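You operate a simulated robot arm through the tools that you are given. There is no shell and no other tool. Be economical: measure what you need, move in short steps, check, and stop when the job is done.

The job below is to be done with a simulated two-armed robot. You get a single attempt, and the scene is never put back.

Task
On the table top, fold the tea towel in half, so that its two short edges meet.

Only the result counts: the job must be done as asked and must still hold three seconds after the hand-in. Knocking over, shifting, dropping, spilling or breaking anything else fails it. Flat cloth is picked up by pressing the open fingertips on it (5 to 10 N) and closing them slowly along it; thin cloth reads only 2 to 8 mm in the jaws.

Robot
Two 7-joint arms with two-finger parallel grippers on one trunk, on a base that drives. Base frame: it is fixed to the floor where the robot stands at the start and does not move with it; the origin is under the middle of the robot, x ahead of it, y to its left, z up; the surface under the hand at the start is at about z = 0.75. Lengths are in m, angles in degrees, forces in N, time in s.
The left shoulder is at the start at [0.07, 0.134, 1.026], the right one opposite. With the tool pointing down near the work surface each hand reaches from about 0.2 to 0.66 m from the robot's upright axis, wherever it stands, measured 20 degrees to its own side. Places, roughly: table top [1, 0.1, 0.8]. Payload 1.57 kg a hand.
The TCP of each hand is the grasp point between the finger pads, 0.03 m short of the fingertips. In the tool frame z runs along the fingers and y along their closing line. The gripper opens to 0.08 m. The fingers are 0.017 m wide and 0.012 m thick; the gripper's body (0.04 by 0.082 m) begins 0.08 m behind the TCP.
Orientation is told as [roll, pitch, yaw] about the base's x, y, z axes, in that order, counted from this pose: with the fingers straight down and closing along the base's y, the tool's x points along the base's -x, its y along +y and its z along -z.

Tools
- The arms move only by the tool servo_tool. It takes "left_targets", "right_targets" or both (then of equal length, played together; a hand with none holds still); each is one flat list of numbers, 7 for each row, row after row: the turn, a rotation vector about the tool's x, y, z in units of 45 degrees (1.0 is 45 degrees), then the shift along the tool's x, y, z in units of 250 mm (1.0 is 250 mm), then the closure, from 0 (fully open) to 1 (shut). In form: [rx, ry, rz, dx, dy, dz, gripper, rx, ry, rz, dx, dy, dz, gripper, ...]. A call has 1 to 20 rows; each row is the pose to reach, as a shift and turn from the pose commanded when the call began, along the tool's axes at that moment. A call with a number of a shift or a turn outside -1 to 1 is refused whole. A row lasts 0.2 s, in which the tool goes at most 0.05 m and 8.6 degrees; a call with a longer step from one row to the next is refused whole, and so is a gripper value outside its range. A pose out of reach is approached as far as the arm can. The call stops where the force on the tool passes 40 N (or 10 N more than at its start, if that is more) or the arm is blocked; 0.2 s more then pass. Each finger travels about 0.153 m/s and halts on what it meets, pressing with about 40 N; the grip force reading is that of the motor and also rises with nothing between the fingers. The clock runs only during rows and for 0.2 s after the last one: add rows that repeat a pose to give the fingers time. It gives the time, the measured TCP pose, the force on the tool (base axes), the opening and the grip force at its end, in the units of the frame above (readings bear some noise), with the torque about the TCP (base axes, N m) and any sound that the robot's microphone picked up.
- Cameras (640 x 400 px; columns grow to the right, rows downward): "scene" is now at [0.126, 0.0103, 1.2295]; the picture's right is [0.12, -0.99, 0.00], its down [-0.78, -0.10, -0.62] and it looks along [0.62, 0.08, -0.78] (base axes); focal length 251 px, centre (320, 200). "left" rides on the left gripper at [0.072, 0.007, -0.122] in its tool frame; the picture's right is [-0.09, 1.00, 0.00], its down [-0.84, -0.08, -0.54] and it looks along [-0.54, -0.05, 0.84] (tool axes); focal length 238 px, centre (320, 200). "right" rides on the right gripper at [0.072, -0.007, -0.122] in its tool frame; the picture's right is [0.09, 1.00, 0.00], its down [-0.84, 0.08, -0.54] and it looks along [-0.54, 0.05, 0.84] (tool axes); focal length 238 px, centre (320, 200). There is no depth. A picture from a camera that has moved, and an enlarged one, comes with that camera's place and axes in the base frame and with its lens.
- snapshot(camera): a new picture of that camera. The clock stands still meanwhile.
- raise_lower(by): slides the trunk up (or, below 0, down) by that many m; the arms and the scene camera ride with it, the base frame stays. It gives what a move gives, with no picture.
- base_move(legs): drives the robot by 1 to 6 legs, each [ahead, left, turn to the left] in m, m and degrees, along the robot's own axes; the way and the turn of a leg run together, so that a leg with both is an arc; at most 1.5 m and 180 degrees a leg. The arms and the cameras ride along, it lands a little off, and it stops where it bumps. It gives what a move gives.
- pan_tilt(pan, tilt): turns the head with the scene camera to pan (to the left, within 86 degrees either way) and tilt (down, from -29 to 69), counted from straight ahead of the robot. It gives what a move gives.
- enlarge(camera, box): a new picture of the part [left, top, right, bottom] of that camera's present view, enlarged. The clock stands still meanwhile.
- job_done(): hands the job in; it is judged then, once.

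Work in short steps. Places have to be worked out from the pictures, the camera data and where the tool is seen: move nearer, look again, correct. Check each grasp and each placing, and mend what went wrong. You have 120 turns and 100 pictures in all, those below and enlarged ones among them. Open the grippers and draw the arms clear of the work before you hand the job in, unless the task says otherwise; then end with one line.

The tools are called after "Call:" as name(argument=value, ...) on one line, values as JSON. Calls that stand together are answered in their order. servo_tool: Moves the arms, as the interface text tells. Its arguments: {"type":"object","properties":{"left_targets":{"type":"array","items":{"type":"number"}},"right_targets":{"type":"array","items":{"type":"number"}}},"required":[]} The other tools are called the same way: raise_lower (by) slides the trunk up or down; base_move (legs) drives the base; pan_tilt (pan, tilt) turns the head that bears the scene camera; snapshot (camera) takes a picture; enlarge (camera, box) takes an enlarged picture of a part of a camera's view; job_done () hands the job in.

At the start:

```text
t: 0.0
left_eef_pos: [0.4996, 0.2015, 0.9229]
left_orientation: [0.0, 0.1, -0.1]
left_wrist_force: [-0.2, 0.1, 0.0]
left_moment: [0.01, -0.01, 0.01]
left_width: 0.0799
left_gripper_force: 0.1
right_eef_pos: [0.4184, -0.1651, 0.922]
right_orientation: [0.1, 0.0, 0.0]
right_wrist_force: [-0.2, 1.0, -0.3]
right_moment: [0.03, -0.01, -0.01]
right_width: 0.0799
right_gripper_force: 0.0
trunk travel left (down, up): [-0.6, 0.34]
robot x, y, heading: [-0.0017, -0.0029, -0.0]
head pan, tilt: [7.1, 51.6]
```

scene: 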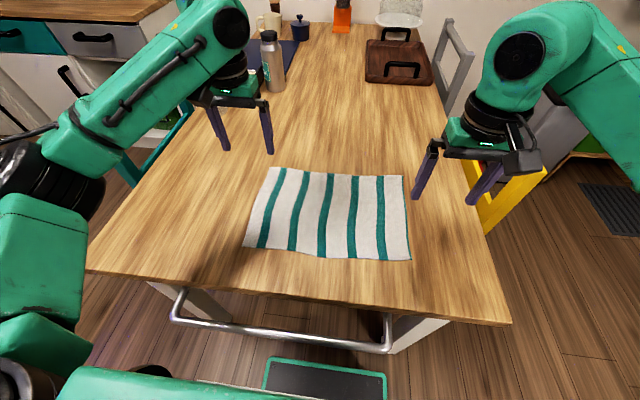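
right: 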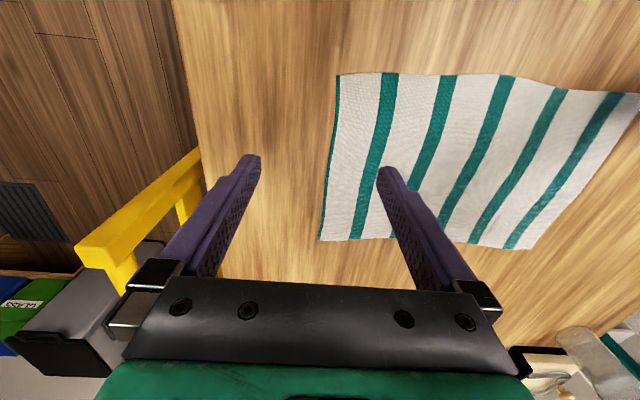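
left: 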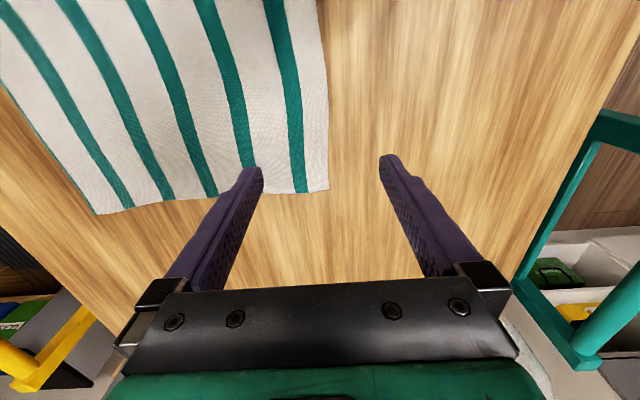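

The towel spans about x 0.36–0.61 and y −0.15 to 0.21, with its short edges at the left and right. I'll shift the base left so both hands can reach the left edge, left hand far and right hand near.

Call:
base_move(legs=[[0, 0.15, 0]])

```text
t: 1.4
left_eef_pos: [0.4997, 0.3503, 0.9216]
left_orientation: [0.0, 0.2, 0.0]
left_wrist_force: [-0.6, 0.2, -0.8]
left_moment: [-0.03, 0.02, -0.01]
left_width: 0.0802
left_gripper_force: 0.1
right_eef_pos: [0.4167, -0.0156, 0.9205]
right_orientation: [0.0, -0.1, 0.0]
right_wrist_force: [0.4, 1.2, 0.6]
right_moment: [-0.01, -0.01, -0.01]
right_width: 0.0799
right_gripper_force: 0.0
trunk travel left (down, up): [-0.6, 0.34]
robot x, y, heading: [0.0016, 0.1505, 0.1]
head pan, tilt: [7.1, 51.6]
```

Turn the hands so the fingers close along x, left yaw −90 and right yaw +90, in two steps of 45°.

Call:
servo_tool(left_targets=[0, 0, 0.167, 0, 0, 0, 0, 0, 0, 0.333, 0, 0, 0, 0, 0, 0, 0.5, 0, 0, 0, 0, 0, 0, 0.667, 0, 0, 0, 0, 0, 0, 0.833, 0, 0, 0, 0, 0, 0, 1, 0, 0, 0, 0], right_targets=[0, 0, -0.167, 0, 0, 0, 0, 0, 0, -0.333, 0, 0, 0, 0, 0, 0, -0.5, 0, 0, 0, 0, 0, 0, -0.667, 0, 0, 0, 0, 0, 0, -0.833, 0, 0, 0, 0, 0, 0, -1, 0, 0, 0, 0])

Call:
servo_tool(left_targets=[0, 0, 0.167, 0, 0, 0, 0, 0, 0, 0.333, 0, 0, 0, 0, 0, 0, 0.5, 0, 0, 0, 0, 0, 0, 0.667, 0, 0, 0, 0, 0, 0, 0.833, 0, 0, 0, 0, 0, 0, 1, 0, 0, 0, 0], right_targets=[0, 0, -0.167, 0, 0, 0, 0, 0, 0, -0.333, 0, 0, 0, 0, 0, 0, -0.5, 0, 0, 0, 0, 0, 0, -0.667, 0, 0, 0, 0, 0, 0, -0.833, 0, 0, 0, 0, 0, 0, -1, 0, 0, 0, 0])

Call:
snapshot(camera="scene")

Call:
snapshot(camera="left")

```text
t: 2.8
left_eef_pos: [0.5002, 0.3512, 0.9211]
left_orientation: [-0.1, 0.0, -45.1]
left_wrist_force: [0.0, 0.2, 0.3]
left_moment: [-0.01, 0.0, 0.01]
left_width: 0.0801
left_gripper_force: 0.0
right_eef_pos: [0.4173, -0.0161, 0.9206]
right_orientation: [0.0, -0.1, 37.5]
right_wrist_force: [0.3, -0.3, -0.5]
right_moment: [-0.01, 0.04, -0.03]
right_width: 0.08
right_gripper_force: 0.0
right hand out of reach, approached as far as the arm can: row 6
trunk travel left (down, up): [-0.6, 0.34]
robot x, y, heading: [-0.0022, 0.15, 0.1]
head pan, tilt: [7.1, 51.6]
```

```text
t: 4.2
left_eef_pos: [0.4973, 0.35, 0.923]
left_orientation: [0.3, 0.0, -90.2]
left_wrist_force: [0.0, -0.2, 0.5]
left_moment: [0.0, -0.06, -0.01]
left_width: 0.0801
left_gripper_force: 0.1
right_eef_pos: [0.2751, 0.0804, 0.9407]
right_orientation: [-1.2, -0.2, 77.9]
right_wrist_force: [-0.5, -0.3, 0.7]
right_moment: [0.06, -0.06, 0.0]
right_width: 0.08
right_gripper_force: 0.0
right hand out of reach, approached as far as the arm can: row 1, 2, 3, 4, 5, 6
trunk travel left (down, up): [-0.6, 0.34]
robot x, y, heading: [-0.005, 0.1512, -0.1]
head pan, tilt: [7.1, 51.6]
```

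```text
96 pictures are left
camera scene: at [0.1217, 0.1581, 1.2299], right [0.12, -0.99, 0.0], down [-0.78, -0.1, -0.62], along [0.62, 0.08, -0.78], focal length 251 px, centre (320, 200)
```

scene: 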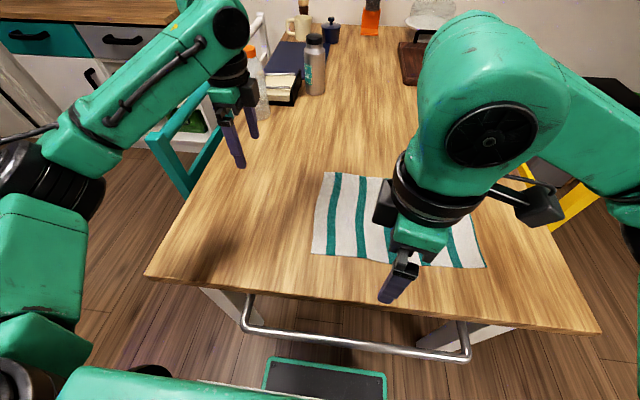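

```text
95 pictures are left
camera left: at [0.5032, 0.4211, 1.045], right [1.0, -0.09, 0.0], down [-0.08, -0.84, 0.54], along [-0.05, -0.54, -0.84], focal length 238 px, centre (320, 200)
```

left: 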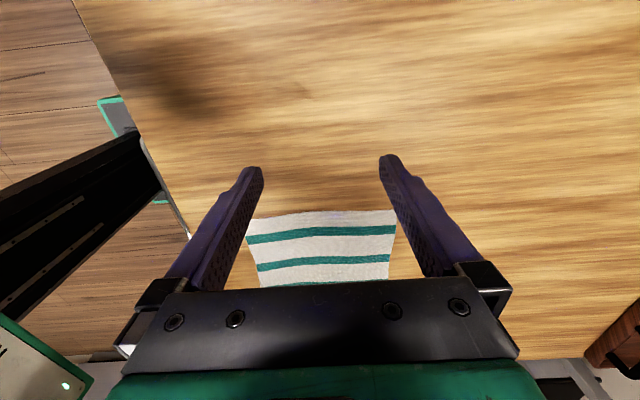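

The right wrist hits a limit turning that way, so I'll bring it back and turn it to yaw −90 instead.

Call:
servo_tool(right_targets=[0, 0, 0.167, 0, 0, 0, 0, 0, 0, 0.333, 0, 0, 0, 0, 0, 0, 0.5, 0, 0, 0, 0, 0, 0, 0.667, 0, 0, 0, 0, 0, 0, 0.833, 0, 0, 0, 0, 0, 0, 1, 0, 0, 0, 0])

Call:
servo_tool(right_targets=[0, 0, 0.167, 0, 0, 0, 0, 0, 0, 0.333, 0, 0, 0, 0, 0, 0, 0.5, 0, 0, 0, 0, 0, 0, 0.667, 0, 0, 0, 0, 0, 0, 0.833, 0, 0, 0, 0, 0, 0, 1, 0, 0, 0, 0])

Call:
servo_tool(right_targets=[0, 0, 0.167, 0, 0, 0, 0, 0, 0, 0.333, 0, 0, 0, 0, 0, 0, 0.5, 0, 0, 0, 0, 0, 0, 0.667, 0, 0, 0, 0, 0, 0, 0.833, 0, 0, 0, 0, 0, 0, 1, 0, 0, 0, 0])

```text
t: 5.6
left_eef_pos: [0.5003, 0.3507, 0.9205]
left_orientation: [-0.1, 0.0, -90.0]
left_wrist_force: [0.3, 0.4, 0.4]
left_moment: [-0.01, 0.0, -0.01]
left_width: 0.0801
left_gripper_force: 0.1
right_eef_pos: [0.2774, 0.0821, 0.9401]
right_orientation: [-0.7, -0.8, 32.8]
right_wrist_force: [0.1, 0.6, 0.5]
right_moment: [-0.01, -0.01, -0.02]
right_width: 0.0801
right_gripper_force: 0.0
trunk travel left (down, up): [-0.6, 0.34]
robot x, y, heading: [-0.0033, 0.1478, 0.2]
head pan, tilt: [7.1, 51.6]
```

```text
t: 7.0
left_eef_pos: [0.4995, 0.3497, 0.9203]
left_orientation: [-0.1, 0.1, -90.0]
left_wrist_force: [-0.2, 0.0, -0.2]
left_moment: [0.01, 0.02, -0.01]
left_width: 0.0799
left_gripper_force: 0.1
right_eef_pos: [0.2759, 0.082, 0.9392]
right_orientation: [0.1, -1.1, -12.4]
right_wrist_force: [0.4, 0.5, -0.5]
right_moment: [-0.02, -0.01, -0.01]
right_width: 0.0801
right_gripper_force: 0.1
trunk travel left (down, up): [-0.6, 0.34]
robot x, y, heading: [0.0024, 0.1505, 0.1]
head pan, tilt: [7.1, 51.6]
```

```text
t: 8.4
left_eef_pos: [0.5009, 0.3507, 0.9217]
left_orientation: [-0.1, 0.0, -90.0]
left_wrist_force: [0.4, 0.3, 0.2]
left_moment: [0.01, -0.01, 0.0]
left_width: 0.08
left_gripper_force: 0.1
right_eef_pos: [0.277, 0.0818, 0.9382]
right_orientation: [0.8, -0.7, -57.4]
right_wrist_force: [-0.4, -0.2, -0.7]
right_moment: [0.02, -0.01, -0.01]
right_width: 0.0798
right_gripper_force: 0.0
trunk travel left (down, up): [-0.6, 0.34]
robot x, y, heading: [0.0013, 0.1461, 0.1]
head pan, tilt: [7.1, 51.6]
```

Finish the right hand's turn to −90 and bring it ahead over the towel.

Call:
servo_tool(right_targets=[0, 0, 0.12, -0.012, 0.09, 0, 0, 0, 0, 0.241, -0.023, 0.18, 0, 0, 0, 0, 0.362, -0.035, 0.27, 0, 0, 0, 0, 0.483, -0.047, 0.36, 0, 0, 0, 0, 0.603, -0.058, 0.45, 0, 0, 0, 0, 0.724, -0.07, 0.54, 0, 0])

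Call:
snapshot(camera="scene")

Call:
snapshot(camera="right")

```text
t: 9.8
left_eef_pos: [0.4996, 0.3502, 0.9207]
left_orientation: [-0.1, -0.1, -90.0]
left_wrist_force: [0.8, -0.8, -0.1]
left_moment: [-0.02, 0.0, -0.01]
left_width: 0.0799
left_gripper_force: 0.1
right_eef_pos: [0.3995, 0.1421, 0.9403]
right_orientation: [1.1, -0.1, -89.9]
right_wrist_force: [0.1, -0.2, 0.2]
right_moment: [-0.02, -0.01, -0.01]
right_width: 0.0801
right_gripper_force: 0.1
trunk travel left (down, up): [-0.6, 0.34]
robot x, y, heading: [-0.0017, 0.1461, 0.2]
head pan, tilt: [7.1, 51.6]
```

```text
94 pictures are left
camera scene: at [0.1265, 0.1603, 1.2294], right [0.12, -0.99, 0.0], down [-0.78, -0.1, -0.62], along [0.62, 0.08, -0.78], focal length 251 px, centre (320, 200)
```

scene: 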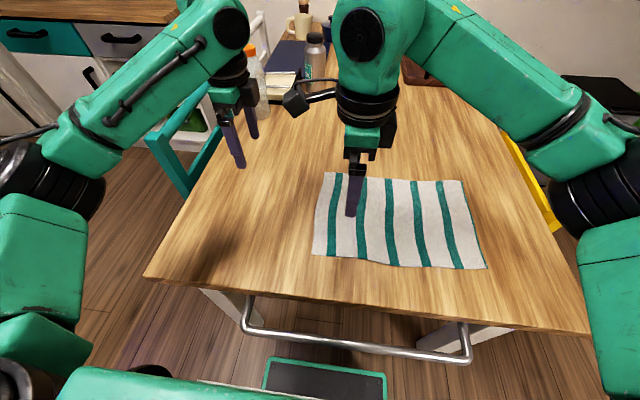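

```text
93 pictures are left
camera right: at [0.3903, 0.2145, 1.0625], right [1.0, 0.09, 0.02], down [0.07, -0.84, 0.55], along [0.07, -0.54, -0.84], focal length 238 px, centre (320, 200)
```

right: 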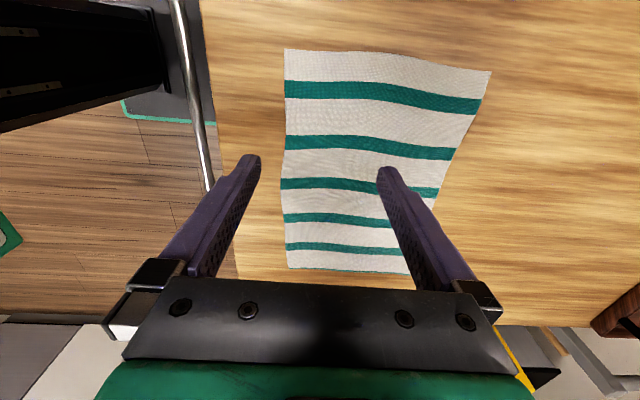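

The right camera puts the left edge at y≈0.209, x 0.36–0.60. I'll bring both hands above its two corners at z 0.82, with the fingers opened about 3 cm.

Call:
servo_tool(left_targets=[0, 0, 0, -0.076, 0.036, 0.05, 0.625, 0, 0, 0, -0.152, 0.073, 0.1, 0.625, 0, 0, 0, -0.228, 0.109, 0.15, 0.625, 0, 0, 0, -0.305, 0.145, 0.2, 0.625, 0, 0, 0, -0.381, 0.181, 0.25, 0.625, 0, 0, 0, -0.457, 0.218, 0.3, 0.625, 0, 0, 0, -0.533, 0.254, 0.35, 0.625, 0, 0, 0, -0.609, 0.29, 0.4, 0.625], right_targets=[0, 0, 0, 0.028, -0.004, 0.06, 0.625, 0, 0, 0, 0.056, -0.008, 0.12, 0.625, 0, 0, 0, 0.084, -0.011, 0.18, 0.625, 0, 0, 0, 0.112, -0.015, 0.24, 0.625, 0, 0, 0, 0.14, -0.019, 0.3, 0.625, 0, 0, 0, 0.168, -0.023, 0.36, 0.625, 0, 0, 0, 0.196, -0.027, 0.42, 0.625, 0, 0, 0, 0.224, -0.03, 0.48, 0.625])

Call:
snapshot(camera="scene")

Call:
snapshot(camera="left")

Call:
snapshot(camera="right")

```text
t: 11.4
left_eef_pos: [0.567, 0.2202, 0.8323]
left_orientation: [-0.2, 0.1, -89.4]
left_wrist_force: [-0.1, -0.1, -0.1]
left_moment: [0.03, 0.01, -0.04]
left_width: 0.0299
left_gripper_force: 0.0
right_eef_pos: [0.3971, 0.1857, 0.8314]
right_orientation: [0.9, -0.8, -90.2]
right_wrist_force: [0.5, -0.7, -1.4]
right_moment: [0.05, 0.05, -0.06]
right_width: 0.0301
right_gripper_force: 0.1
trunk travel left (down, up): [-0.6, 0.34]
robot x, y, heading: [-0.0007, 0.1456, -0.3]
head pan, tilt: [7.1, 51.6]
stopped in row 8 (right hand): the force on the tool passed its limit at 62 N (the readings are from after the stop); the commanded pose is now the measured one
```

```text
92 pictures are left
camera scene: at [0.1265, 0.1595, 1.2294], right [0.12, -0.99, 0.0], down [-0.78, -0.1, -0.62], along [0.62, 0.08, -0.78], focal length 251 px, centre (320, 200)
```

scene: 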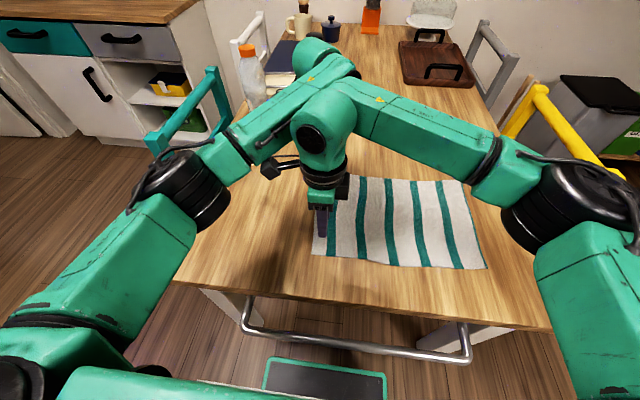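

```text
91 pictures are left
camera left: at [0.5735, 0.2915, 0.9526], right [1.0, -0.08, 0.0], down [-0.07, -0.84, 0.54], along [-0.05, -0.54, -0.84], focal length 238 px, centre (320, 200)
```

left: 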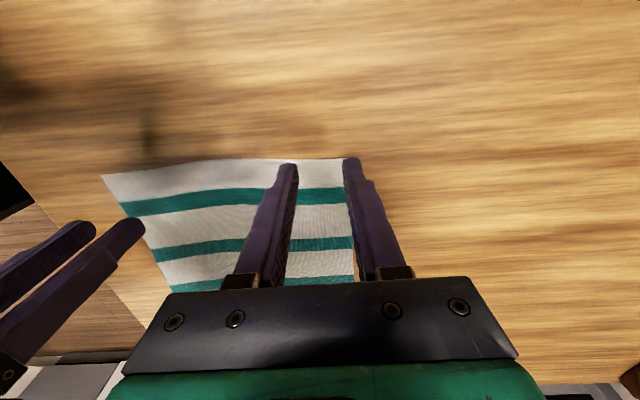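

```text
90 pictures are left
camera right: at [0.3876, 0.2602, 0.9524], right [1.0, 0.09, 0.01], down [0.07, -0.83, 0.56], along [0.06, -0.55, -0.83], focal length 238 px, centre (320, 200)
```

right: 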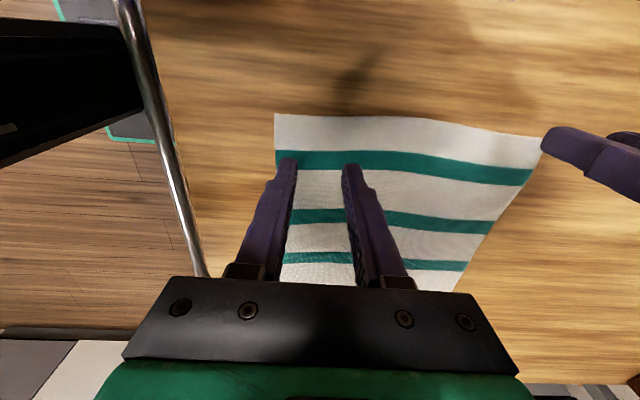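

The forearms touched each other. I'll tilt the left wrist outward to +y and the right wrist to −y, about the closing axis, so the forearms part while both fingertips stay level.

Call:
servo_tool(left_targets=[0, -0.14, 0, 0.03, 0, -0.03, 0.625, 0, -0.28, 0, 0.03, 0, -0.06, 0.625, 0, -0.42, 0, 0.03, 0, -0.06, 0.625, 0, -0.56, 0, 0.03, 0, -0.06, 0.625], right_targets=[0, 0.11, 0, 0, 0, -0.03, 0.625, 0, 0.22, 0, 0, 0, -0.06, 0.625, 0, 0.33, 0, 0, 0, -0.06, 0.625, 0, 0.44, 0, 0, 0, -0.06, 0.625])

Call:
snapshot(camera="scene")

```text
t: 12.4
left_eef_pos: [0.5685, 0.2278, 0.8468]
left_orientation: [-0.1, -25.3, -89.1]
left_wrist_force: [-0.3, 0.2, -0.5]
left_moment: [-0.02, 0.06, -0.01]
left_width: 0.0301
left_gripper_force: 0.1
right_eef_pos: [0.3952, 0.1863, 0.8482]
right_orientation: [0.9, 19.0, -89.8]
right_wrist_force: [0.5, -0.1, 0.0]
right_moment: [0.0, 0.01, -0.01]
right_width: 0.0299
right_gripper_force: 0.1
trunk travel left (down, up): [-0.6, 0.34]
robot x, y, heading: [-0.0008, 0.1489, 0.2]
head pan, tilt: [7.1, 51.6]
```

```text
89 pictures are left
camera scene: at [0.126, 0.1596, 1.2295], right [0.12, -0.99, 0.0], down [-0.78, -0.1, -0.62], along [0.62, 0.08, -0.78], focal length 251 px, centre (320, 200)
```

scene: 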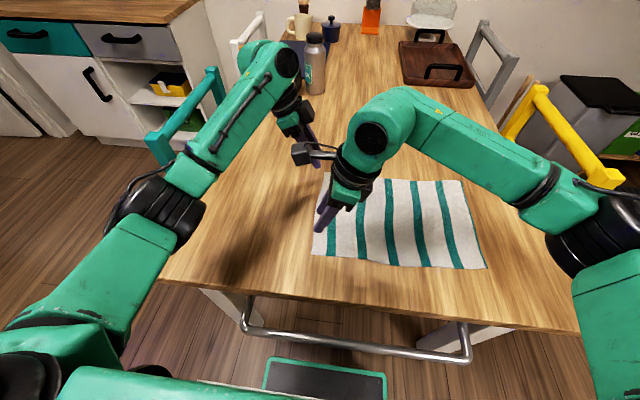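

The arms are well apart now. I'll go down to z≈0.79 over the two corners.

Call:
servo_tool(left_targets=[0, 0, 0, 0.004, 0.004, 0.061, 0.625, 0, 0, 0, 0.008, 0.007, 0.122, 0.625, 0, 0, 0, 0.011, 0.01, 0.183, 0.625, 0, 0, 0, 0.015, 0.014, 0.244, 0.625], right_targets=[0, 0, 0, -0.014, -0.004, 0.057, 0.625, 0, 0, 0, -0.027, -0.007, 0.114, 0.625, 0, 0, 0, -0.04, -0.01, 0.171, 0.625, 0, 0, 0, -0.054, -0.013, 0.228, 0.625])

Call:
snapshot(camera="left")

Call:
snapshot(camera="right")

Call:
enlarge(camera="scene", box=[240, 120, 420, 280])

```text
t: 13.4
left_eef_pos: [0.5698, 0.2045, 0.7888]
left_orientation: [-0.2, -25.1, -89.1]
left_wrist_force: [0.0, 0.8, -0.9]
left_moment: [0.0, -0.01, 0.0]
left_width: 0.0298
left_gripper_force: 0.0
right_eef_pos: [0.3935, 0.1914, 0.7875]
right_orientation: [0.9, 19.0, -90.0]
right_wrist_force: [1.0, -0.3, 0.1]
right_moment: [0.0, -0.01, -0.03]
right_width: 0.0302
right_gripper_force: 0.0
trunk travel left (down, up): [-0.6, 0.34]
robot x, y, heading: [0.0024, 0.148, -0.3]
head pan, tilt: [7.1, 51.6]
```

```text
88 pictures are left
camera left: at [0.5761, 0.3216, 0.8688], right [1.0, -0.07, 0.04], down [-0.07, -0.53, 0.85], along [-0.04, -0.85, -0.53], focal length 238 px, centre (320, 200)
```

left: 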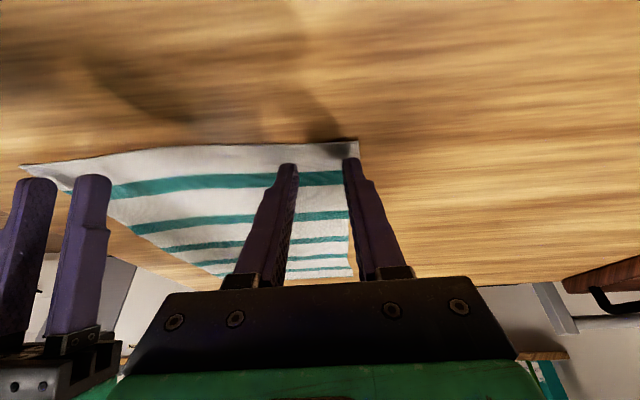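

```text
87 pictures are left
camera right: at [0.3845, 0.2213, 0.9265], right [1.0, 0.08, 0.04], down [0.07, -0.97, 0.24], along [0.06, -0.24, -0.97], focal length 238 px, centre (320, 200)
```

right: 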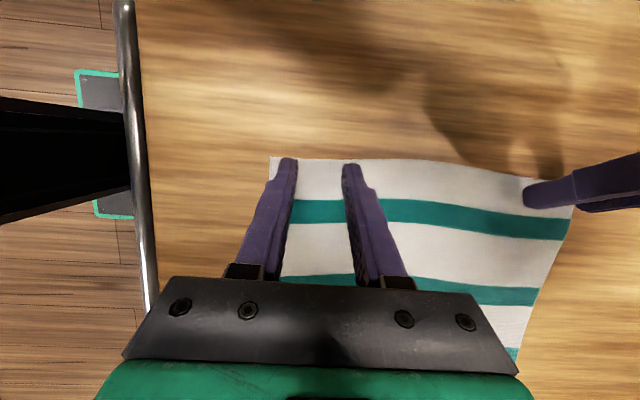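

```text
2.50 times, centred on (330, 200) of scene
camera zoom: at [0.1264, 0.1595, 1.2295], right [0.12, -0.99, 0.0], down [-0.78, -0.1, -0.62], along [0.62, 0.08, -0.78], focal length 627 px, centre (295, 200)
```

zoom: 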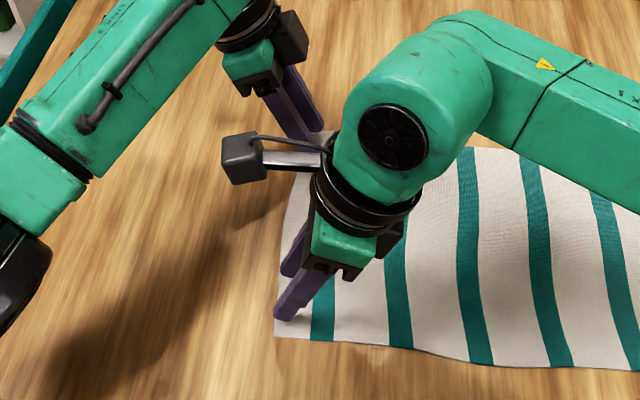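

Fingertips are hovering just over the edge strip near both corners. Lower 6 mm and read the force.

Call:
servo_tool(left_targets=[0, 0, 0, 0.005, 0, 0.011, 0.625, 0, 0, 0, 0.01, 0, 0.0217, 0.625, 0, 0, 0, 0.01, 0, 0.0217, 0.625], right_targets=[0, 0, 0, -0.01, 0, 0.01, 0.625, 0, 0, 0, -0.019, 0, 0.019, 0.625, 0, 0, 0, -0.019, 0, 0.019, 0.625])

```text
t: 14.2
left_eef_pos: [0.5699, 0.2047, 0.7831]
left_orientation: [-0.2, -25.2, -89.2]
left_wrist_force: [0.6, 0.2, -1.1]
left_moment: [0.05, 0.03, -0.01]
left_width: 0.0303
left_gripper_force: 0.1
right_eef_pos: [0.3926, 0.1885, 0.7828]
right_orientation: [1.0, 19.0, -89.8]
right_wrist_force: [0.6, 0.0, 1.7]
right_moment: [0.01, 0.0, 0.02]
right_width: 0.0299
right_gripper_force: 0.1
trunk travel left (down, up): [-0.6, 0.34]
robot x, y, heading: [0.0009, 0.1485, 0.0]
head pan, tilt: [7.1, 51.6]
```

No contact yet; go down another 3 mm.

Call:
servo_tool(left_targets=[0, 0, 0, 0.0026, 0, 0.0054, 0.625, 0, 0, 0, 0.005, 0, 0.0108, 0.625, 0, 0, 0, 0.005, 0, 0.0108, 0.625], right_targets=[0, 0, 0, -0.002, 0, 0.0057, 0.625, 0, 0, 0, -0.004, 0, 0.0113, 0.625, 0, 0, 0, -0.004, 0, 0.0113, 0.625])

```text
t: 15.1
left_eef_pos: [0.5702, 0.2039, 0.7806]
left_orientation: [0.0, -25.2, -89.4]
left_wrist_force: [0.9, 0.7, 3.9]
left_moment: [-0.03, -0.04, 0.02]
left_width: 0.0301
left_gripper_force: 0.0
right_eef_pos: [0.393, 0.1881, 0.7816]
right_orientation: [1.3, 19.3, -89.9]
right_wrist_force: [1.6, -2.8, 20.1]
right_moment: [-0.07, 0.29, 0.06]
right_width: 0.0285
right_gripper_force: 0.0
trunk travel left (down, up): [-0.6, 0.34]
robot x, y, heading: [-0.0002, 0.1463, 0.0]
head pan, tilt: [7.1, 51.6]
```

Left reads 4 N and right 20 N. I'll trim both toward about 8 N.

Call:
servo_tool(left_targets=[0, 0, 0, 0.0012, 0, 0.0026, 0.625, 0, 0, 0, 0.0012, 0, 0.0026, 0.625], right_targets=[0, 0, 0, 0.0016, 0, -0.0045, 0.625, 0, 0, 0, 0.0016, 0, -0.0045, 0.625])

```text
t: 15.7
left_eef_pos: [0.57, 0.2041, 0.7819]
left_orientation: [0.2, -25.2, -89.4]
left_wrist_force: [2.1, -0.2, 11.9]
left_moment: [-0.08, -0.04, 0.03]
left_width: 0.03
left_gripper_force: 0.1
right_eef_pos: [0.3914, 0.188, 0.7813]
right_orientation: [1.0, 19.0, -89.8]
right_wrist_force: [2.5, 0.8, 12.9]
right_moment: [0.07, 0.16, -0.06]
right_width: 0.027
right_gripper_force: 0.0
trunk travel left (down, up): [-0.6, 0.34]
robot x, y, heading: [-0.0017, 0.1506, -0.2]
head pan, tilt: [7.1, 51.6]
```

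About 12 N each. Ease up half a millimetre and close slowly.

Call:
servo_tool(left_targets=[0, 0, 0, -0.001, 0, -0.0015, 0.65, 0, 0, 0, -0.001, 0, -0.0015, 0.68, 0, 0, 0, -0.001, 0, -0.0015, 0.71, 0, 0, 0, -0.001, 0, -0.0015, 0.74, 0, 0, 0, -0.001, 0, -0.0015, 0.77, 0, 0, 0, -0.001, 0, -0.0015, 0.8, 0, 0, 0, -0.001, 0, -0.0015, 0.83, 0, 0, 0, -0.001, 0, -0.0015, 0.86, 0, 0, 0, -0.001, 0, -0.0015, 0.89, 0, 0, 0, -0.001, 0, -0.0015, 0.92, 0, 0, 0, -0.001, 0, -0.0015, 0.95, 0, 0, 0, -0.001, 0, -0.0015, 0.98, 0, 0, 0, -0.001, 0, -0.0015, 1, 0, 0, 0, -0.001, 0, -0.0015, 1, 0, 0, 0, -0.001, 0, -0.0015, 1], right_targets=[0, 0, 0, 0.001, 0, -0.0015, 0.65, 0, 0, 0, 0.001, 0, -0.0015, 0.68, 0, 0, 0, 0.001, 0, -0.0015, 0.71, 0, 0, 0, 0.001, 0, -0.0015, 0.74, 0, 0, 0, 0.001, 0, -0.0015, 0.77, 0, 0, 0, 0.001, 0, -0.0015, 0.8, 0, 0, 0, 0.001, 0, -0.0015, 0.83, 0, 0, 0, 0.001, 0, -0.0015, 0.86, 0, 0, 0, 0.001, 0, -0.0015, 0.89, 0, 0, 0, 0.001, 0, -0.0015, 0.92, 0, 0, 0, 0.001, 0, -0.0015, 0.95, 0, 0, 0, 0.001, 0, -0.0015, 0.98, 0, 0, 0, 0.001, 0, -0.0015, 1, 0, 0, 0, 0.001, 0, -0.0015, 1, 0, 0, 0, 0.001, 0, -0.0015, 1])

Call:
snapshot(camera="right")

Call:
snapshot(camera="left")

```text
t: 18.9
left_eef_pos: [0.5685, 0.2043, 0.7811]
left_orientation: [0.1, -25.2, -89.2]
left_wrist_force: [0.5, -0.7, 18.7]
left_moment: [-0.08, 0.01, 0.0]
left_width: 0.0022
left_gripper_force: 24.2
right_eef_pos: [0.3911, 0.188, 0.7836]
right_orientation: [1.1, 19.0, -89.8]
right_wrist_force: [0.4, 0.4, 0.4]
right_moment: [-0.01, 0.01, 0.0]
right_width: 0.0001
right_gripper_force: 21.3
trunk travel left (down, up): [-0.6, 0.34]
robot x, y, heading: [-0.0006, 0.1517, -0.3]
head pan, tilt: [7.1, 51.6]
```

```text
85 pictures are left
camera right: at [0.3821, 0.2179, 0.9207], right [1.0, 0.08, 0.05], down [0.07, -0.97, 0.24], along [0.07, -0.24, -0.97], focal length 238 px, centre (320, 200)
```

right: 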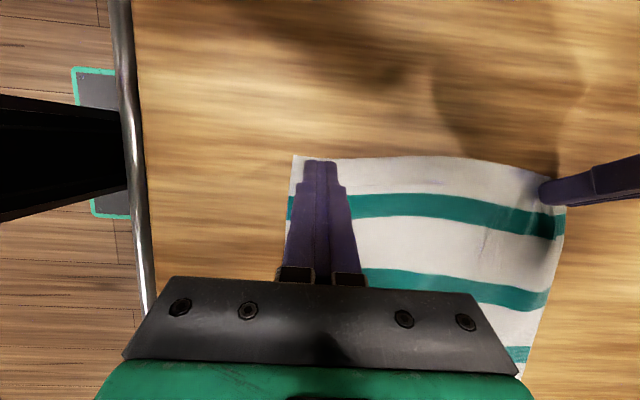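

```text
84 pictures are left
camera left: at [0.5737, 0.3212, 0.8615], right [1.0, -0.07, 0.04], down [-0.07, -0.53, 0.85], along [-0.04, -0.85, -0.53], focal length 238 px, centre (320, 200)
```

left: 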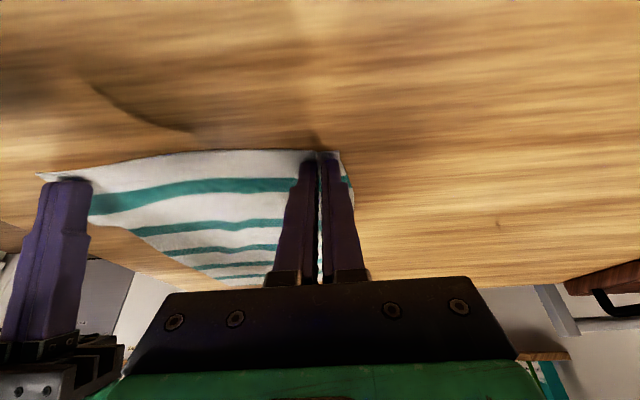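

The left hand holds cloth (2.2 mm), but the right one slipped off. I'll lift the right hand, reopen it, level it and shift it 1 cm inward in x for another try.

Call:
servo_tool(left_targets=[0, 0, 0, -0.0017, 0, -0.0036, 1, 0, 0, 0, -0.0017, 0, -0.0036, 1, 0, 0, 0, -0.0017, 0, -0.0036, 1, 0, 0, 0, -0.0017, 0, -0.0036, 1], right_targets=[0, 0, 0, 0.0065, 0, -0.019, 1, 0.0244, 0, 0, 0.0065, 0.04, -0.019, 0.625, 0.0244, 0, 0, 0.0065, 0.04, -0.019, 0.625, 0.0244, 0, 0, 0.002, 0.04, -0.006, 0.625])

Call:
enlarge(camera="right", box=[240, 120, 400, 220])

```text
t: 19.9
left_eef_pos: [0.568, 0.2046, 0.7822]
left_orientation: [-0.2, -25.1, -89.3]
left_wrist_force: [-1.1, -1.6, 12.0]
left_moment: [-0.08, 0.05, 0.01]
left_width: 0.002
left_gripper_force: 23.6
right_eef_pos: [0.4017, 0.1887, 0.7848]
right_orientation: [0.0, 19.0, -89.8]
right_wrist_force: [-0.5, 0.4, 0.6]
right_moment: [0.0, -0.01, 0.0]
right_width: 0.0303
right_gripper_force: 0.0
trunk travel left (down, up): [-0.6, 0.34]
robot x, y, heading: [0.0017, 0.1465, -0.1]
head pan, tilt: [7.1, 51.6]
```

```text
4.00 times, centred on (320, 170) of right
camera zoom: at [0.3945, 0.2179, 0.9222], right [1.0, 0.09, 0.03], down [0.08, -0.97, 0.24], along [0.05, -0.24, -0.97], focal length 953 px, centre (320, 320)
```

zoom: 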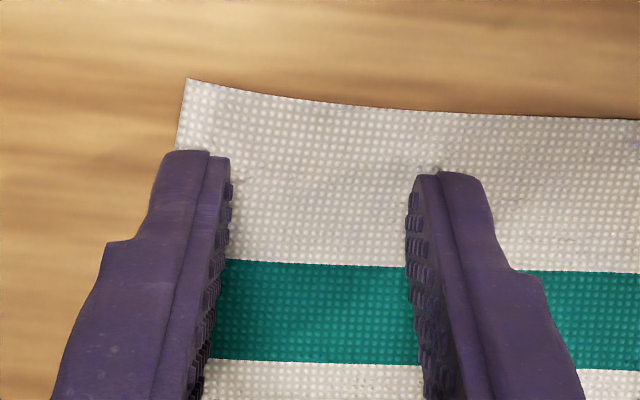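

The tips sit about 13 mm inside the edge and one finger is half off the cloth. I'll shift +7 mm in y and +6 mm in x, and press down.

Call:
servo_tool(right_targets=[0, 0, 0, 0.0265, 0.024, 0.009, 0.625, 0, 0, 0, 0.0235, 0.024, 0.016, 0.625, 0, 0, 0, 0.0215, 0.024, 0.022, 0.625, 0, 0, 0, 0.0215, 0.024, 0.022, 0.625])

```text
t: 20.9
left_eef_pos: [0.5685, 0.2049, 0.7832]
left_orientation: [-0.1, -25.1, -89.4]
left_wrist_force: [0.0, -0.7, 4.8]
left_moment: [-0.04, 0.0, -0.02]
left_width: 0.0021
left_gripper_force: 23.3
right_eef_pos: [0.4084, 0.195, 0.782]
right_orientation: [0.0, 19.2, -89.8]
right_wrist_force: [-0.6, -2.0, 13.9]
right_moment: [-0.01, 0.2, 0.04]
right_width: 0.0301
right_gripper_force: 0.1
trunk travel left (down, up): [-0.6, 0.34]
robot x, y, heading: [-0.0013, 0.1498, -0.2]
head pan, tilt: [7.1, 51.6]
```

14 N now on the right hand. Close slowly at this height.

Call:
servo_tool(right_targets=[0, 0, 0, 0, 0, 0, 0.65, 0, 0, 0, 0, 0, 0, 0.68, 0, 0, 0, 0, 0, 0, 0.71, 0, 0, 0, 0, 0, 0, 0.74, 0, 0, 0, 0, 0, 0, 0.77, 0, 0, 0, 0, 0, 0, 0.8, 0, 0, 0, 0, 0, 0, 0.83, 0, 0, 0, 0, 0, 0, 0.86, 0, 0, 0, 0, 0, 0, 0.89, 0, 0, 0, 0, 0, 0, 0.92, 0, 0, 0, 0, 0, 0, 0.95, 0, 0, 0, 0, 0, 0, 0.98, 0, 0, 0, 0, 0, 0, 1, 0, 0, 0, 0, 0, 0, 1, 0, 0, 0, 0, 0, 0, 1])

Call:
snapshot(camera="right")

```text
t: 24.1
left_eef_pos: [0.567, 0.205, 0.7829]
left_orientation: [-0.1, -25.1, -89.3]
left_wrist_force: [-2.2, 0.1, 0.2]
left_moment: [0.0, 0.08, 0.0]
left_width: 0.0023
left_gripper_force: 24.0
right_eef_pos: [0.4077, 0.1948, 0.7818]
right_orientation: [0.0, 19.1, -89.8]
right_wrist_force: [1.0, -0.5, 26.2]
right_moment: [0.06, 0.05, -0.02]
right_width: 0.0023
right_gripper_force: 23.3
trunk travel left (down, up): [-0.6, 0.34]
robot x, y, heading: [0.0006, 0.1484, 0.0]
head pan, tilt: [7.1, 51.6]
```

```text
82 pictures are left
camera right: at [0.3999, 0.2249, 0.9204], right [1.0, 0.09, 0.03], down [0.08, -0.97, 0.24], along [0.05, -0.23, -0.97], focal length 238 px, centre (320, 200)
```

right: 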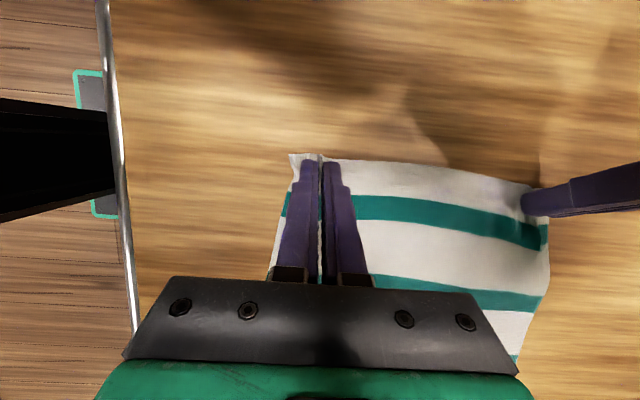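

Both hands hold cloth at 2.3 mm. Lift along an arc, 10 cm up and 4 cm to the right.

Call:
servo_tool(left_targets=[0, 0, 0, -0.0525, 0, -0.049, 1, 0, 0, 0, -0.105, 0, -0.098, 1, 0, 0, 0, -0.1575, 0, -0.147, 1, 0, 0, 0, -0.21, 0, -0.196, 1, 0, 0, 0, -0.2625, 0, -0.245, 1, 0, 0, 0, -0.315, 0, -0.294, 1], right_targets=[0, 0, 0, -0.003, 0, -0.072, 1, 0, 0, 0, -0.007, 0, -0.143, 1, 0, 0, 0, -0.01, 0, -0.215, 1, 0, 0, 0, -0.013, 0, -0.287, 1, 0, 0, 0, -0.017, 0, -0.358, 1, 0, 0, 0, -0.02, 0, -0.43, 1])

Call:
snapshot(camera="scene")

Call:
snapshot(camera="right")

```text
t: 25.4
left_eef_pos: [0.5716, 0.1629, 0.8816]
left_orientation: [-0.2, -25.1, -89.1]
left_wrist_force: [-2.9, -0.7, -0.2]
left_moment: [0.01, 0.07, 0.0]
left_width: 0.0019
left_gripper_force: 24.4
right_eef_pos: [0.4101, 0.1555, 0.881]
right_orientation: [-0.2, 19.1, -89.9]
right_wrist_force: [3.6, -0.4, -0.1]
right_moment: [0.0, -0.07, -0.05]
right_width: 0.0021
right_gripper_force: 23.9
trunk travel left (down, up): [-0.6, 0.34]
robot x, y, heading: [-0.0036, 0.15, -0.1]
head pan, tilt: [7.1, 51.6]
```

```text
81 pictures are left
camera scene: at [0.1255, 0.1592, 1.2295], right [0.12, -0.99, 0.0], down [-0.78, -0.1, -0.62], along [0.62, 0.08, -0.78], focal length 251 px, centre (320, 200)
```

scene: 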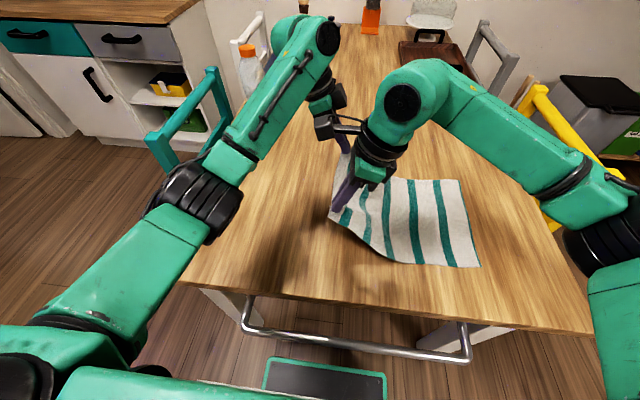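

```text
80 pictures are left
camera right: at [0.4026, 0.1856, 1.0185], right [1.0, 0.09, 0.03], down [0.08, -0.97, 0.24], along [0.05, -0.24, -0.97], focal length 238 px, centre (320, 200)
```

right: 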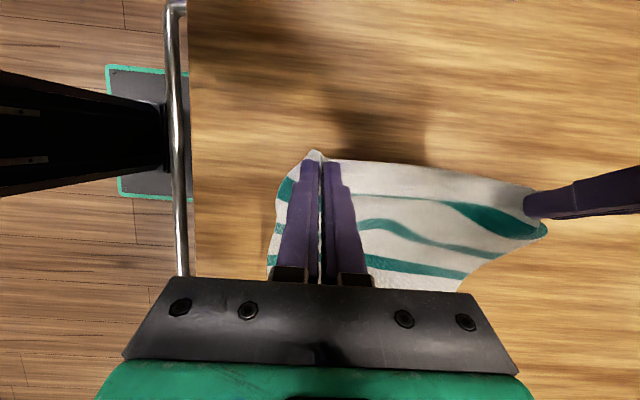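

The edge is held nicely between the hands. Raise a little, then strafe the base right to carry the edge over.

Call:
raise_lower(by=0.035)

Call:
base_move(legs=[[0, -0.2, 0]])

Call:
snapshot(camera="scene")

Call:
snapshot(camera="left")

```text
t: 26.2
left_eef_pos: [0.5719, 0.1645, 0.9152]
left_orientation: [-0.2, -25.1, -89.2]
left_wrist_force: [-2.7, 0.2, -0.6]
left_moment: [0.02, 0.14, -0.03]
left_width: 0.002
left_gripper_force: 24.0
right_eef_pos: [0.4093, 0.1576, 0.9144]
right_orientation: [-0.2, 19.1, -89.9]
right_wrist_force: [2.6, 1.0, -0.4]
right_moment: [-0.01, -0.08, 0.01]
right_width: 0.0022
right_gripper_force: 23.6
trunk travel left (down, up): [-0.635, 0.305]
robot x, y, heading: [-0.0003, 0.1487, 0.4]
head pan, tilt: [7.1, 51.6]
```

```text
t: 27.8
left_eef_pos: [0.5713, -0.0328, 0.9155]
left_orientation: [-0.3, -25.2, -89.1]
left_wrist_force: [-2.8, -0.6, 1.3]
left_moment: [-0.01, 0.08, -0.02]
left_width: 0.0023
left_gripper_force: 23.5
right_eef_pos: [0.4095, -0.0407, 0.9148]
right_orientation: [-0.2, 19.0, -89.8]
right_wrist_force: [2.2, 0.0, 0.0]
right_moment: [0.0, -0.08, 0.01]
right_width: 0.0018
right_gripper_force: 23.1
trunk travel left (down, up): [-0.635, 0.305]
robot x, y, heading: [0.0006, -0.0468, 0.1]
head pan, tilt: [7.1, 51.6]
```

```text
79 pictures are left
camera scene: at [0.126, -0.0379, 1.2645], right [0.13, -0.99, 0.0], down [-0.78, -0.1, -0.62], along [0.62, 0.08, -0.78], focal length 251 px, centre (320, 200)
```

scene: 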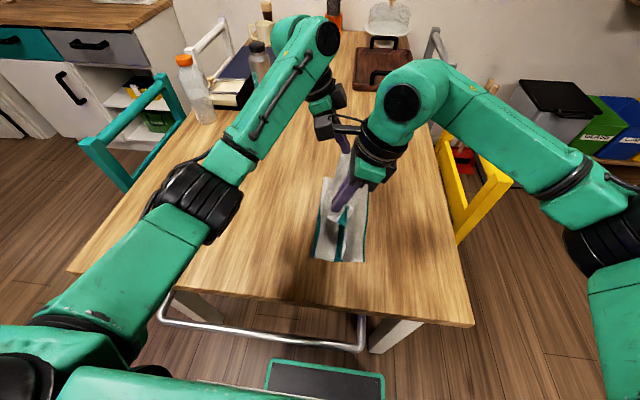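

```text
78 pictures are left
camera left: at [0.5768, 0.0843, 0.9959], right [1.0, -0.07, 0.04], down [-0.07, -0.53, 0.85], along [-0.04, -0.85, -0.53], focal length 238 px, centre (320, 200)
```

left: 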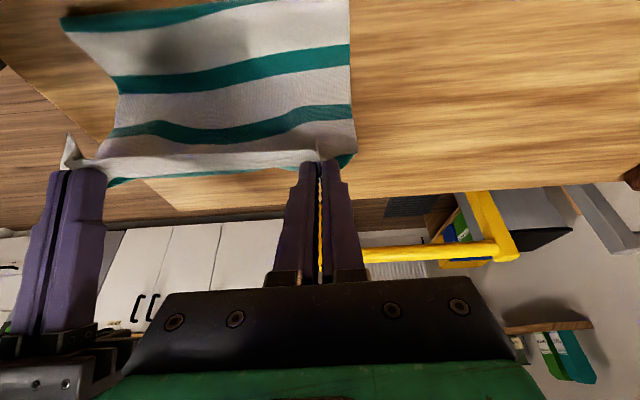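

Let me look closer at the lower layer's position, since its right edge seems to be near y −0.10.

Call:
enlarge(camera="scene", box=[270, 140, 430, 280])

Call:
snapshot(camera="right")

```text
2.86 times, centred on (350, 210) of scene
camera zoom: at [0.126, -0.0379, 1.2645], right [0.13, -0.99, 0.0], down [-0.78, -0.1, -0.62], along [0.62, 0.08, -0.78], focal length 717 px, centre (234, 171)
```

zoom: 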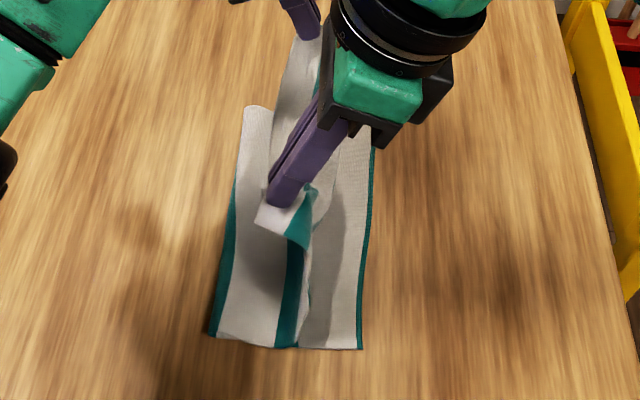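

```text
76 pictures are left
camera right: at [0.403, -0.0111, 1.0533], right [1.0, 0.09, 0.03], down [0.08, -0.97, 0.24], along [0.05, -0.24, -0.97], focal length 238 px, centre (320, 200)
```

right: 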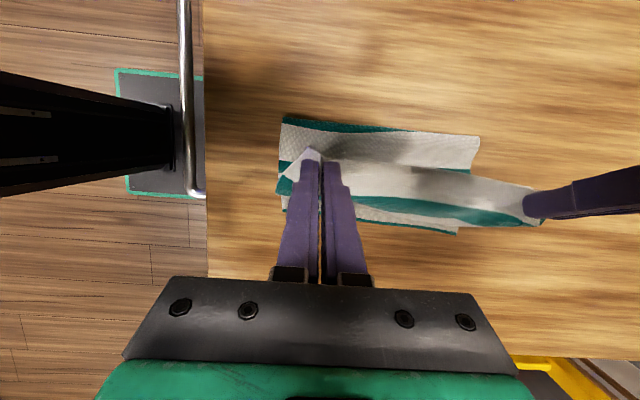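

During the trunk raise I over-tensioned the towel. It slid about 3 cm (right edge now y≈−0.11) and folds at y≈0.01 instead of ≈0.07. I'll carry the edge back to re-lay the sheet before folding again.

Call:
base_move(legs=[[0, 0.19, 0]])

Call:
raise_lower(by=-0.09)

Call:
snapshot(camera="scene")

Call:
snapshot(camera="left")

```text
t: 29.4
left_eef_pos: [0.5716, 0.156, 0.9163]
left_orientation: [-0.2, -25.2, -89.1]
left_wrist_force: [-2.7, 0.2, 0.2]
left_moment: [0.0, 0.1, 0.0]
left_width: 0.0022
left_gripper_force: 23.5
right_eef_pos: [0.4102, 0.1469, 0.9159]
right_orientation: [-0.2, 19.1, -89.8]
right_wrist_force: [2.9, -0.4, -0.2]
right_moment: [0.01, -0.09, -0.01]
right_width: 0.002
right_gripper_force: 23.4
trunk travel left (down, up): [-0.635, 0.305]
robot x, y, heading: [0.0001, 0.1388, 0.0]
head pan, tilt: [7.1, 51.6]
```

```text
t: 30.6
left_eef_pos: [0.5706, 0.1555, 0.8263]
left_orientation: [-0.2, -25.3, -89.3]
left_wrist_force: [-3.2, -0.2, 0.4]
left_moment: [0.01, 0.07, -0.01]
left_width: 0.002
left_gripper_force: 23.3
right_eef_pos: [0.4103, 0.148, 0.8261]
right_orientation: [-0.1, 19.0, -89.8]
right_wrist_force: [2.2, -0.7, -0.4]
right_moment: [0.07, -0.04, 0.0]
right_width: 0.002
right_gripper_force: 23.7
trunk travel left (down, up): [-0.545, 0.395]
robot x, y, heading: [-0.0016, 0.1377, 0.1]
head pan, tilt: [7.1, 51.6]
```

```text
75 pictures are left
camera scene: at [0.1256, 0.1508, 1.1745], right [0.12, -0.99, 0.0], down [-0.78, -0.1, -0.62], along [0.62, 0.08, -0.78], focal length 251 px, centre (320, 200)
```

scene: 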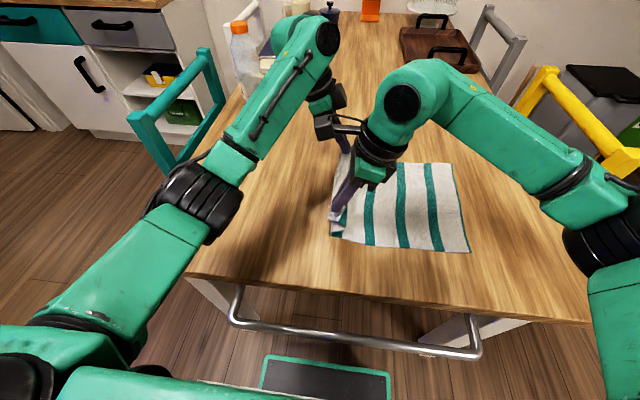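

```text
74 pictures are left
camera left: at [0.5765, 0.2723, 0.9062], right [1.0, -0.07, 0.04], down [-0.07, -0.53, 0.85], along [-0.04, -0.85, -0.53], focal length 238 px, centre (320, 200)
```

left: 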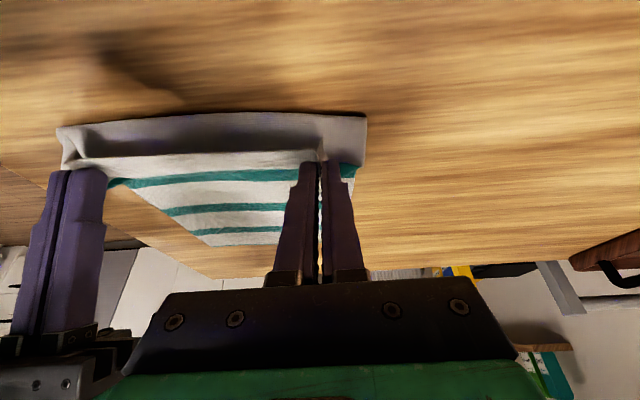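

The sheet is laid back out, with a small bulge at y≈0.16 and the right edge at y −0.10 near and −0.114 far. I'll now carry the edge over slowly with the arms, keeping low.

Call:
servo_tool(left_targets=[0, 0, 0, -0.0348, 0, 0.0075, 1, 0, 0, 0, -0.0696, 0, 0.015, 1, 0, 0, 0, -0.1044, 0, 0.0225, 1, 0, 0, 0, -0.1392, 0, 0.03, 1, 0, 0, 0, -0.174, 0, 0.0375, 1, 0, 0, 0, -0.2088, 0, 0.045, 1, 0, 0, 0, -0.2436, 0, 0.0525, 1, 0, 0, 0, -0.2784, 0, 0.06, 1, 0, 0, 0, -0.3132, 0, 0.0675, 1, 0, 0, 0, -0.348, 0, 0.075, 1, 0, 0, 0, -0.3828, 0, 0.0825, 1, 0, 0, 0, -0.4176, 0, 0.09, 1, 0, 0, 0, -0.4524, 0, 0.0975, 1, 0, 0, 0, -0.4872, 0, 0.105, 1, 0, 0, 0, -0.522, 0, 0.1125, 1], right_targets=[0, 0, 0, -0.0301, 0, -0.0189, 1, 0, 0, 0, -0.0602, 0, -0.0378, 1, 0, 0, 0, -0.0903, 0, -0.0567, 1, 0, 0, 0, -0.1204, 0, -0.0756, 1, 0, 0, 0, -0.1505, 0, -0.0945, 1, 0, 0, 0, -0.1806, 0, -0.1134, 1, 0, 0, 0, -0.2107, 0, -0.1323, 1, 0, 0, 0, -0.2408, 0, -0.1512, 1, 0, 0, 0, -0.2709, 0, -0.1701, 1, 0, 0, 0, -0.301, 0, -0.189, 1, 0, 0, 0, -0.3311, 0, -0.2079, 1, 0, 0, 0, -0.3612, 0, -0.2268, 1, 0, 0, 0, -0.3913, 0, -0.2457, 1, 0, 0, 0, -0.4214, 0, -0.2646, 1, 0, 0, 0, -0.4515, 0, -0.2835, 1])

Call:
snapshot(camera="scene")

Call:
snapshot(camera="left")

Call:
snapshot(camera="right")

```text
t: 33.8
left_eef_pos: [0.5676, 0.037, 0.8529]
left_orientation: [0.0, -25.1, -89.3]
left_wrist_force: [-1.9, -0.7, 0.1]
left_moment: [-0.02, 0.05, -0.03]
left_width: 0.0023
left_gripper_force: 23.7
left hand out of reach, approached as far as the arm can: row 14, 15
right_eef_pos: [0.4105, 0.0178, 0.855]
right_orientation: [-0.1, 19.0, -89.9]
right_wrist_force: [1.1, -0.6, 0.8]
right_moment: [0.04, -0.04, -0.03]
right_width: 0.0017
right_gripper_force: 23.4
trunk travel left (down, up): [-0.545, 0.395]
robot x, y, heading: [0.0013, 0.1424, -0.1]
head pan, tilt: [7.1, 51.6]
```

```text
73 pictures are left
camera scene: at [0.1256, 0.1505, 1.1745], right [0.12, -0.99, 0.0], down [-0.78, -0.1, -0.62], along [0.62, 0.08, -0.78], focal length 251 px, centre (320, 200)
```

scene: 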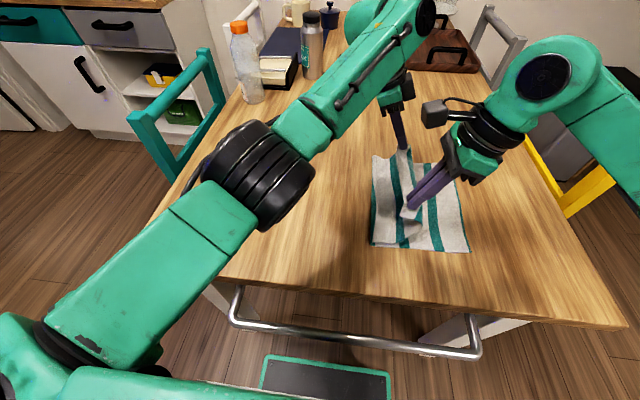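

```text
72 pictures are left
camera left: at [0.5739, 0.1538, 0.9329], right [1.0, -0.07, 0.04], down [-0.07, -0.53, 0.85], along [-0.04, -0.85, -0.53], focal length 238 px, centre (320, 200)
```

left: 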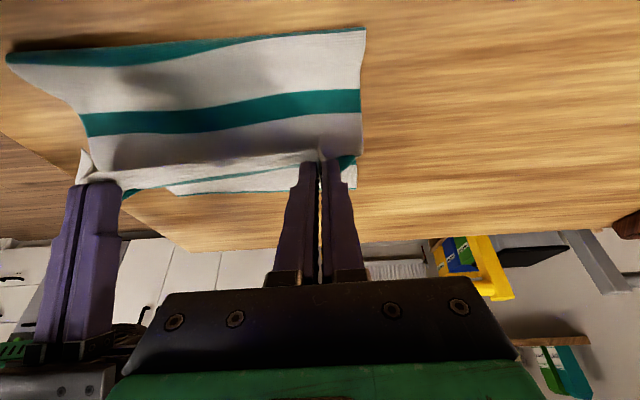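

```text
71 pictures are left
camera right: at [0.4034, 0.0472, 0.9939], right [1.0, 0.09, 0.03], down [0.08, -0.97, 0.24], along [0.05, -0.24, -0.97], focal length 238 px, centre (320, 200)
```

right: 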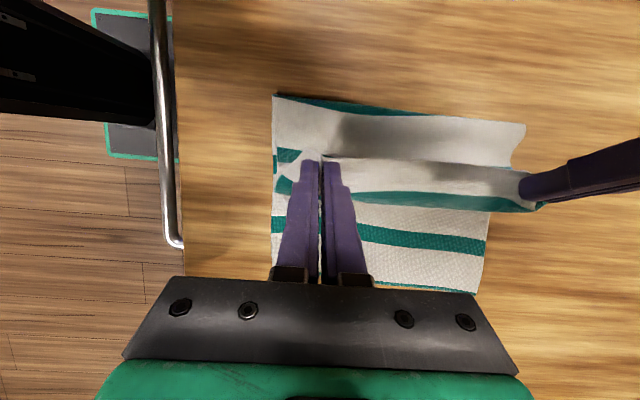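

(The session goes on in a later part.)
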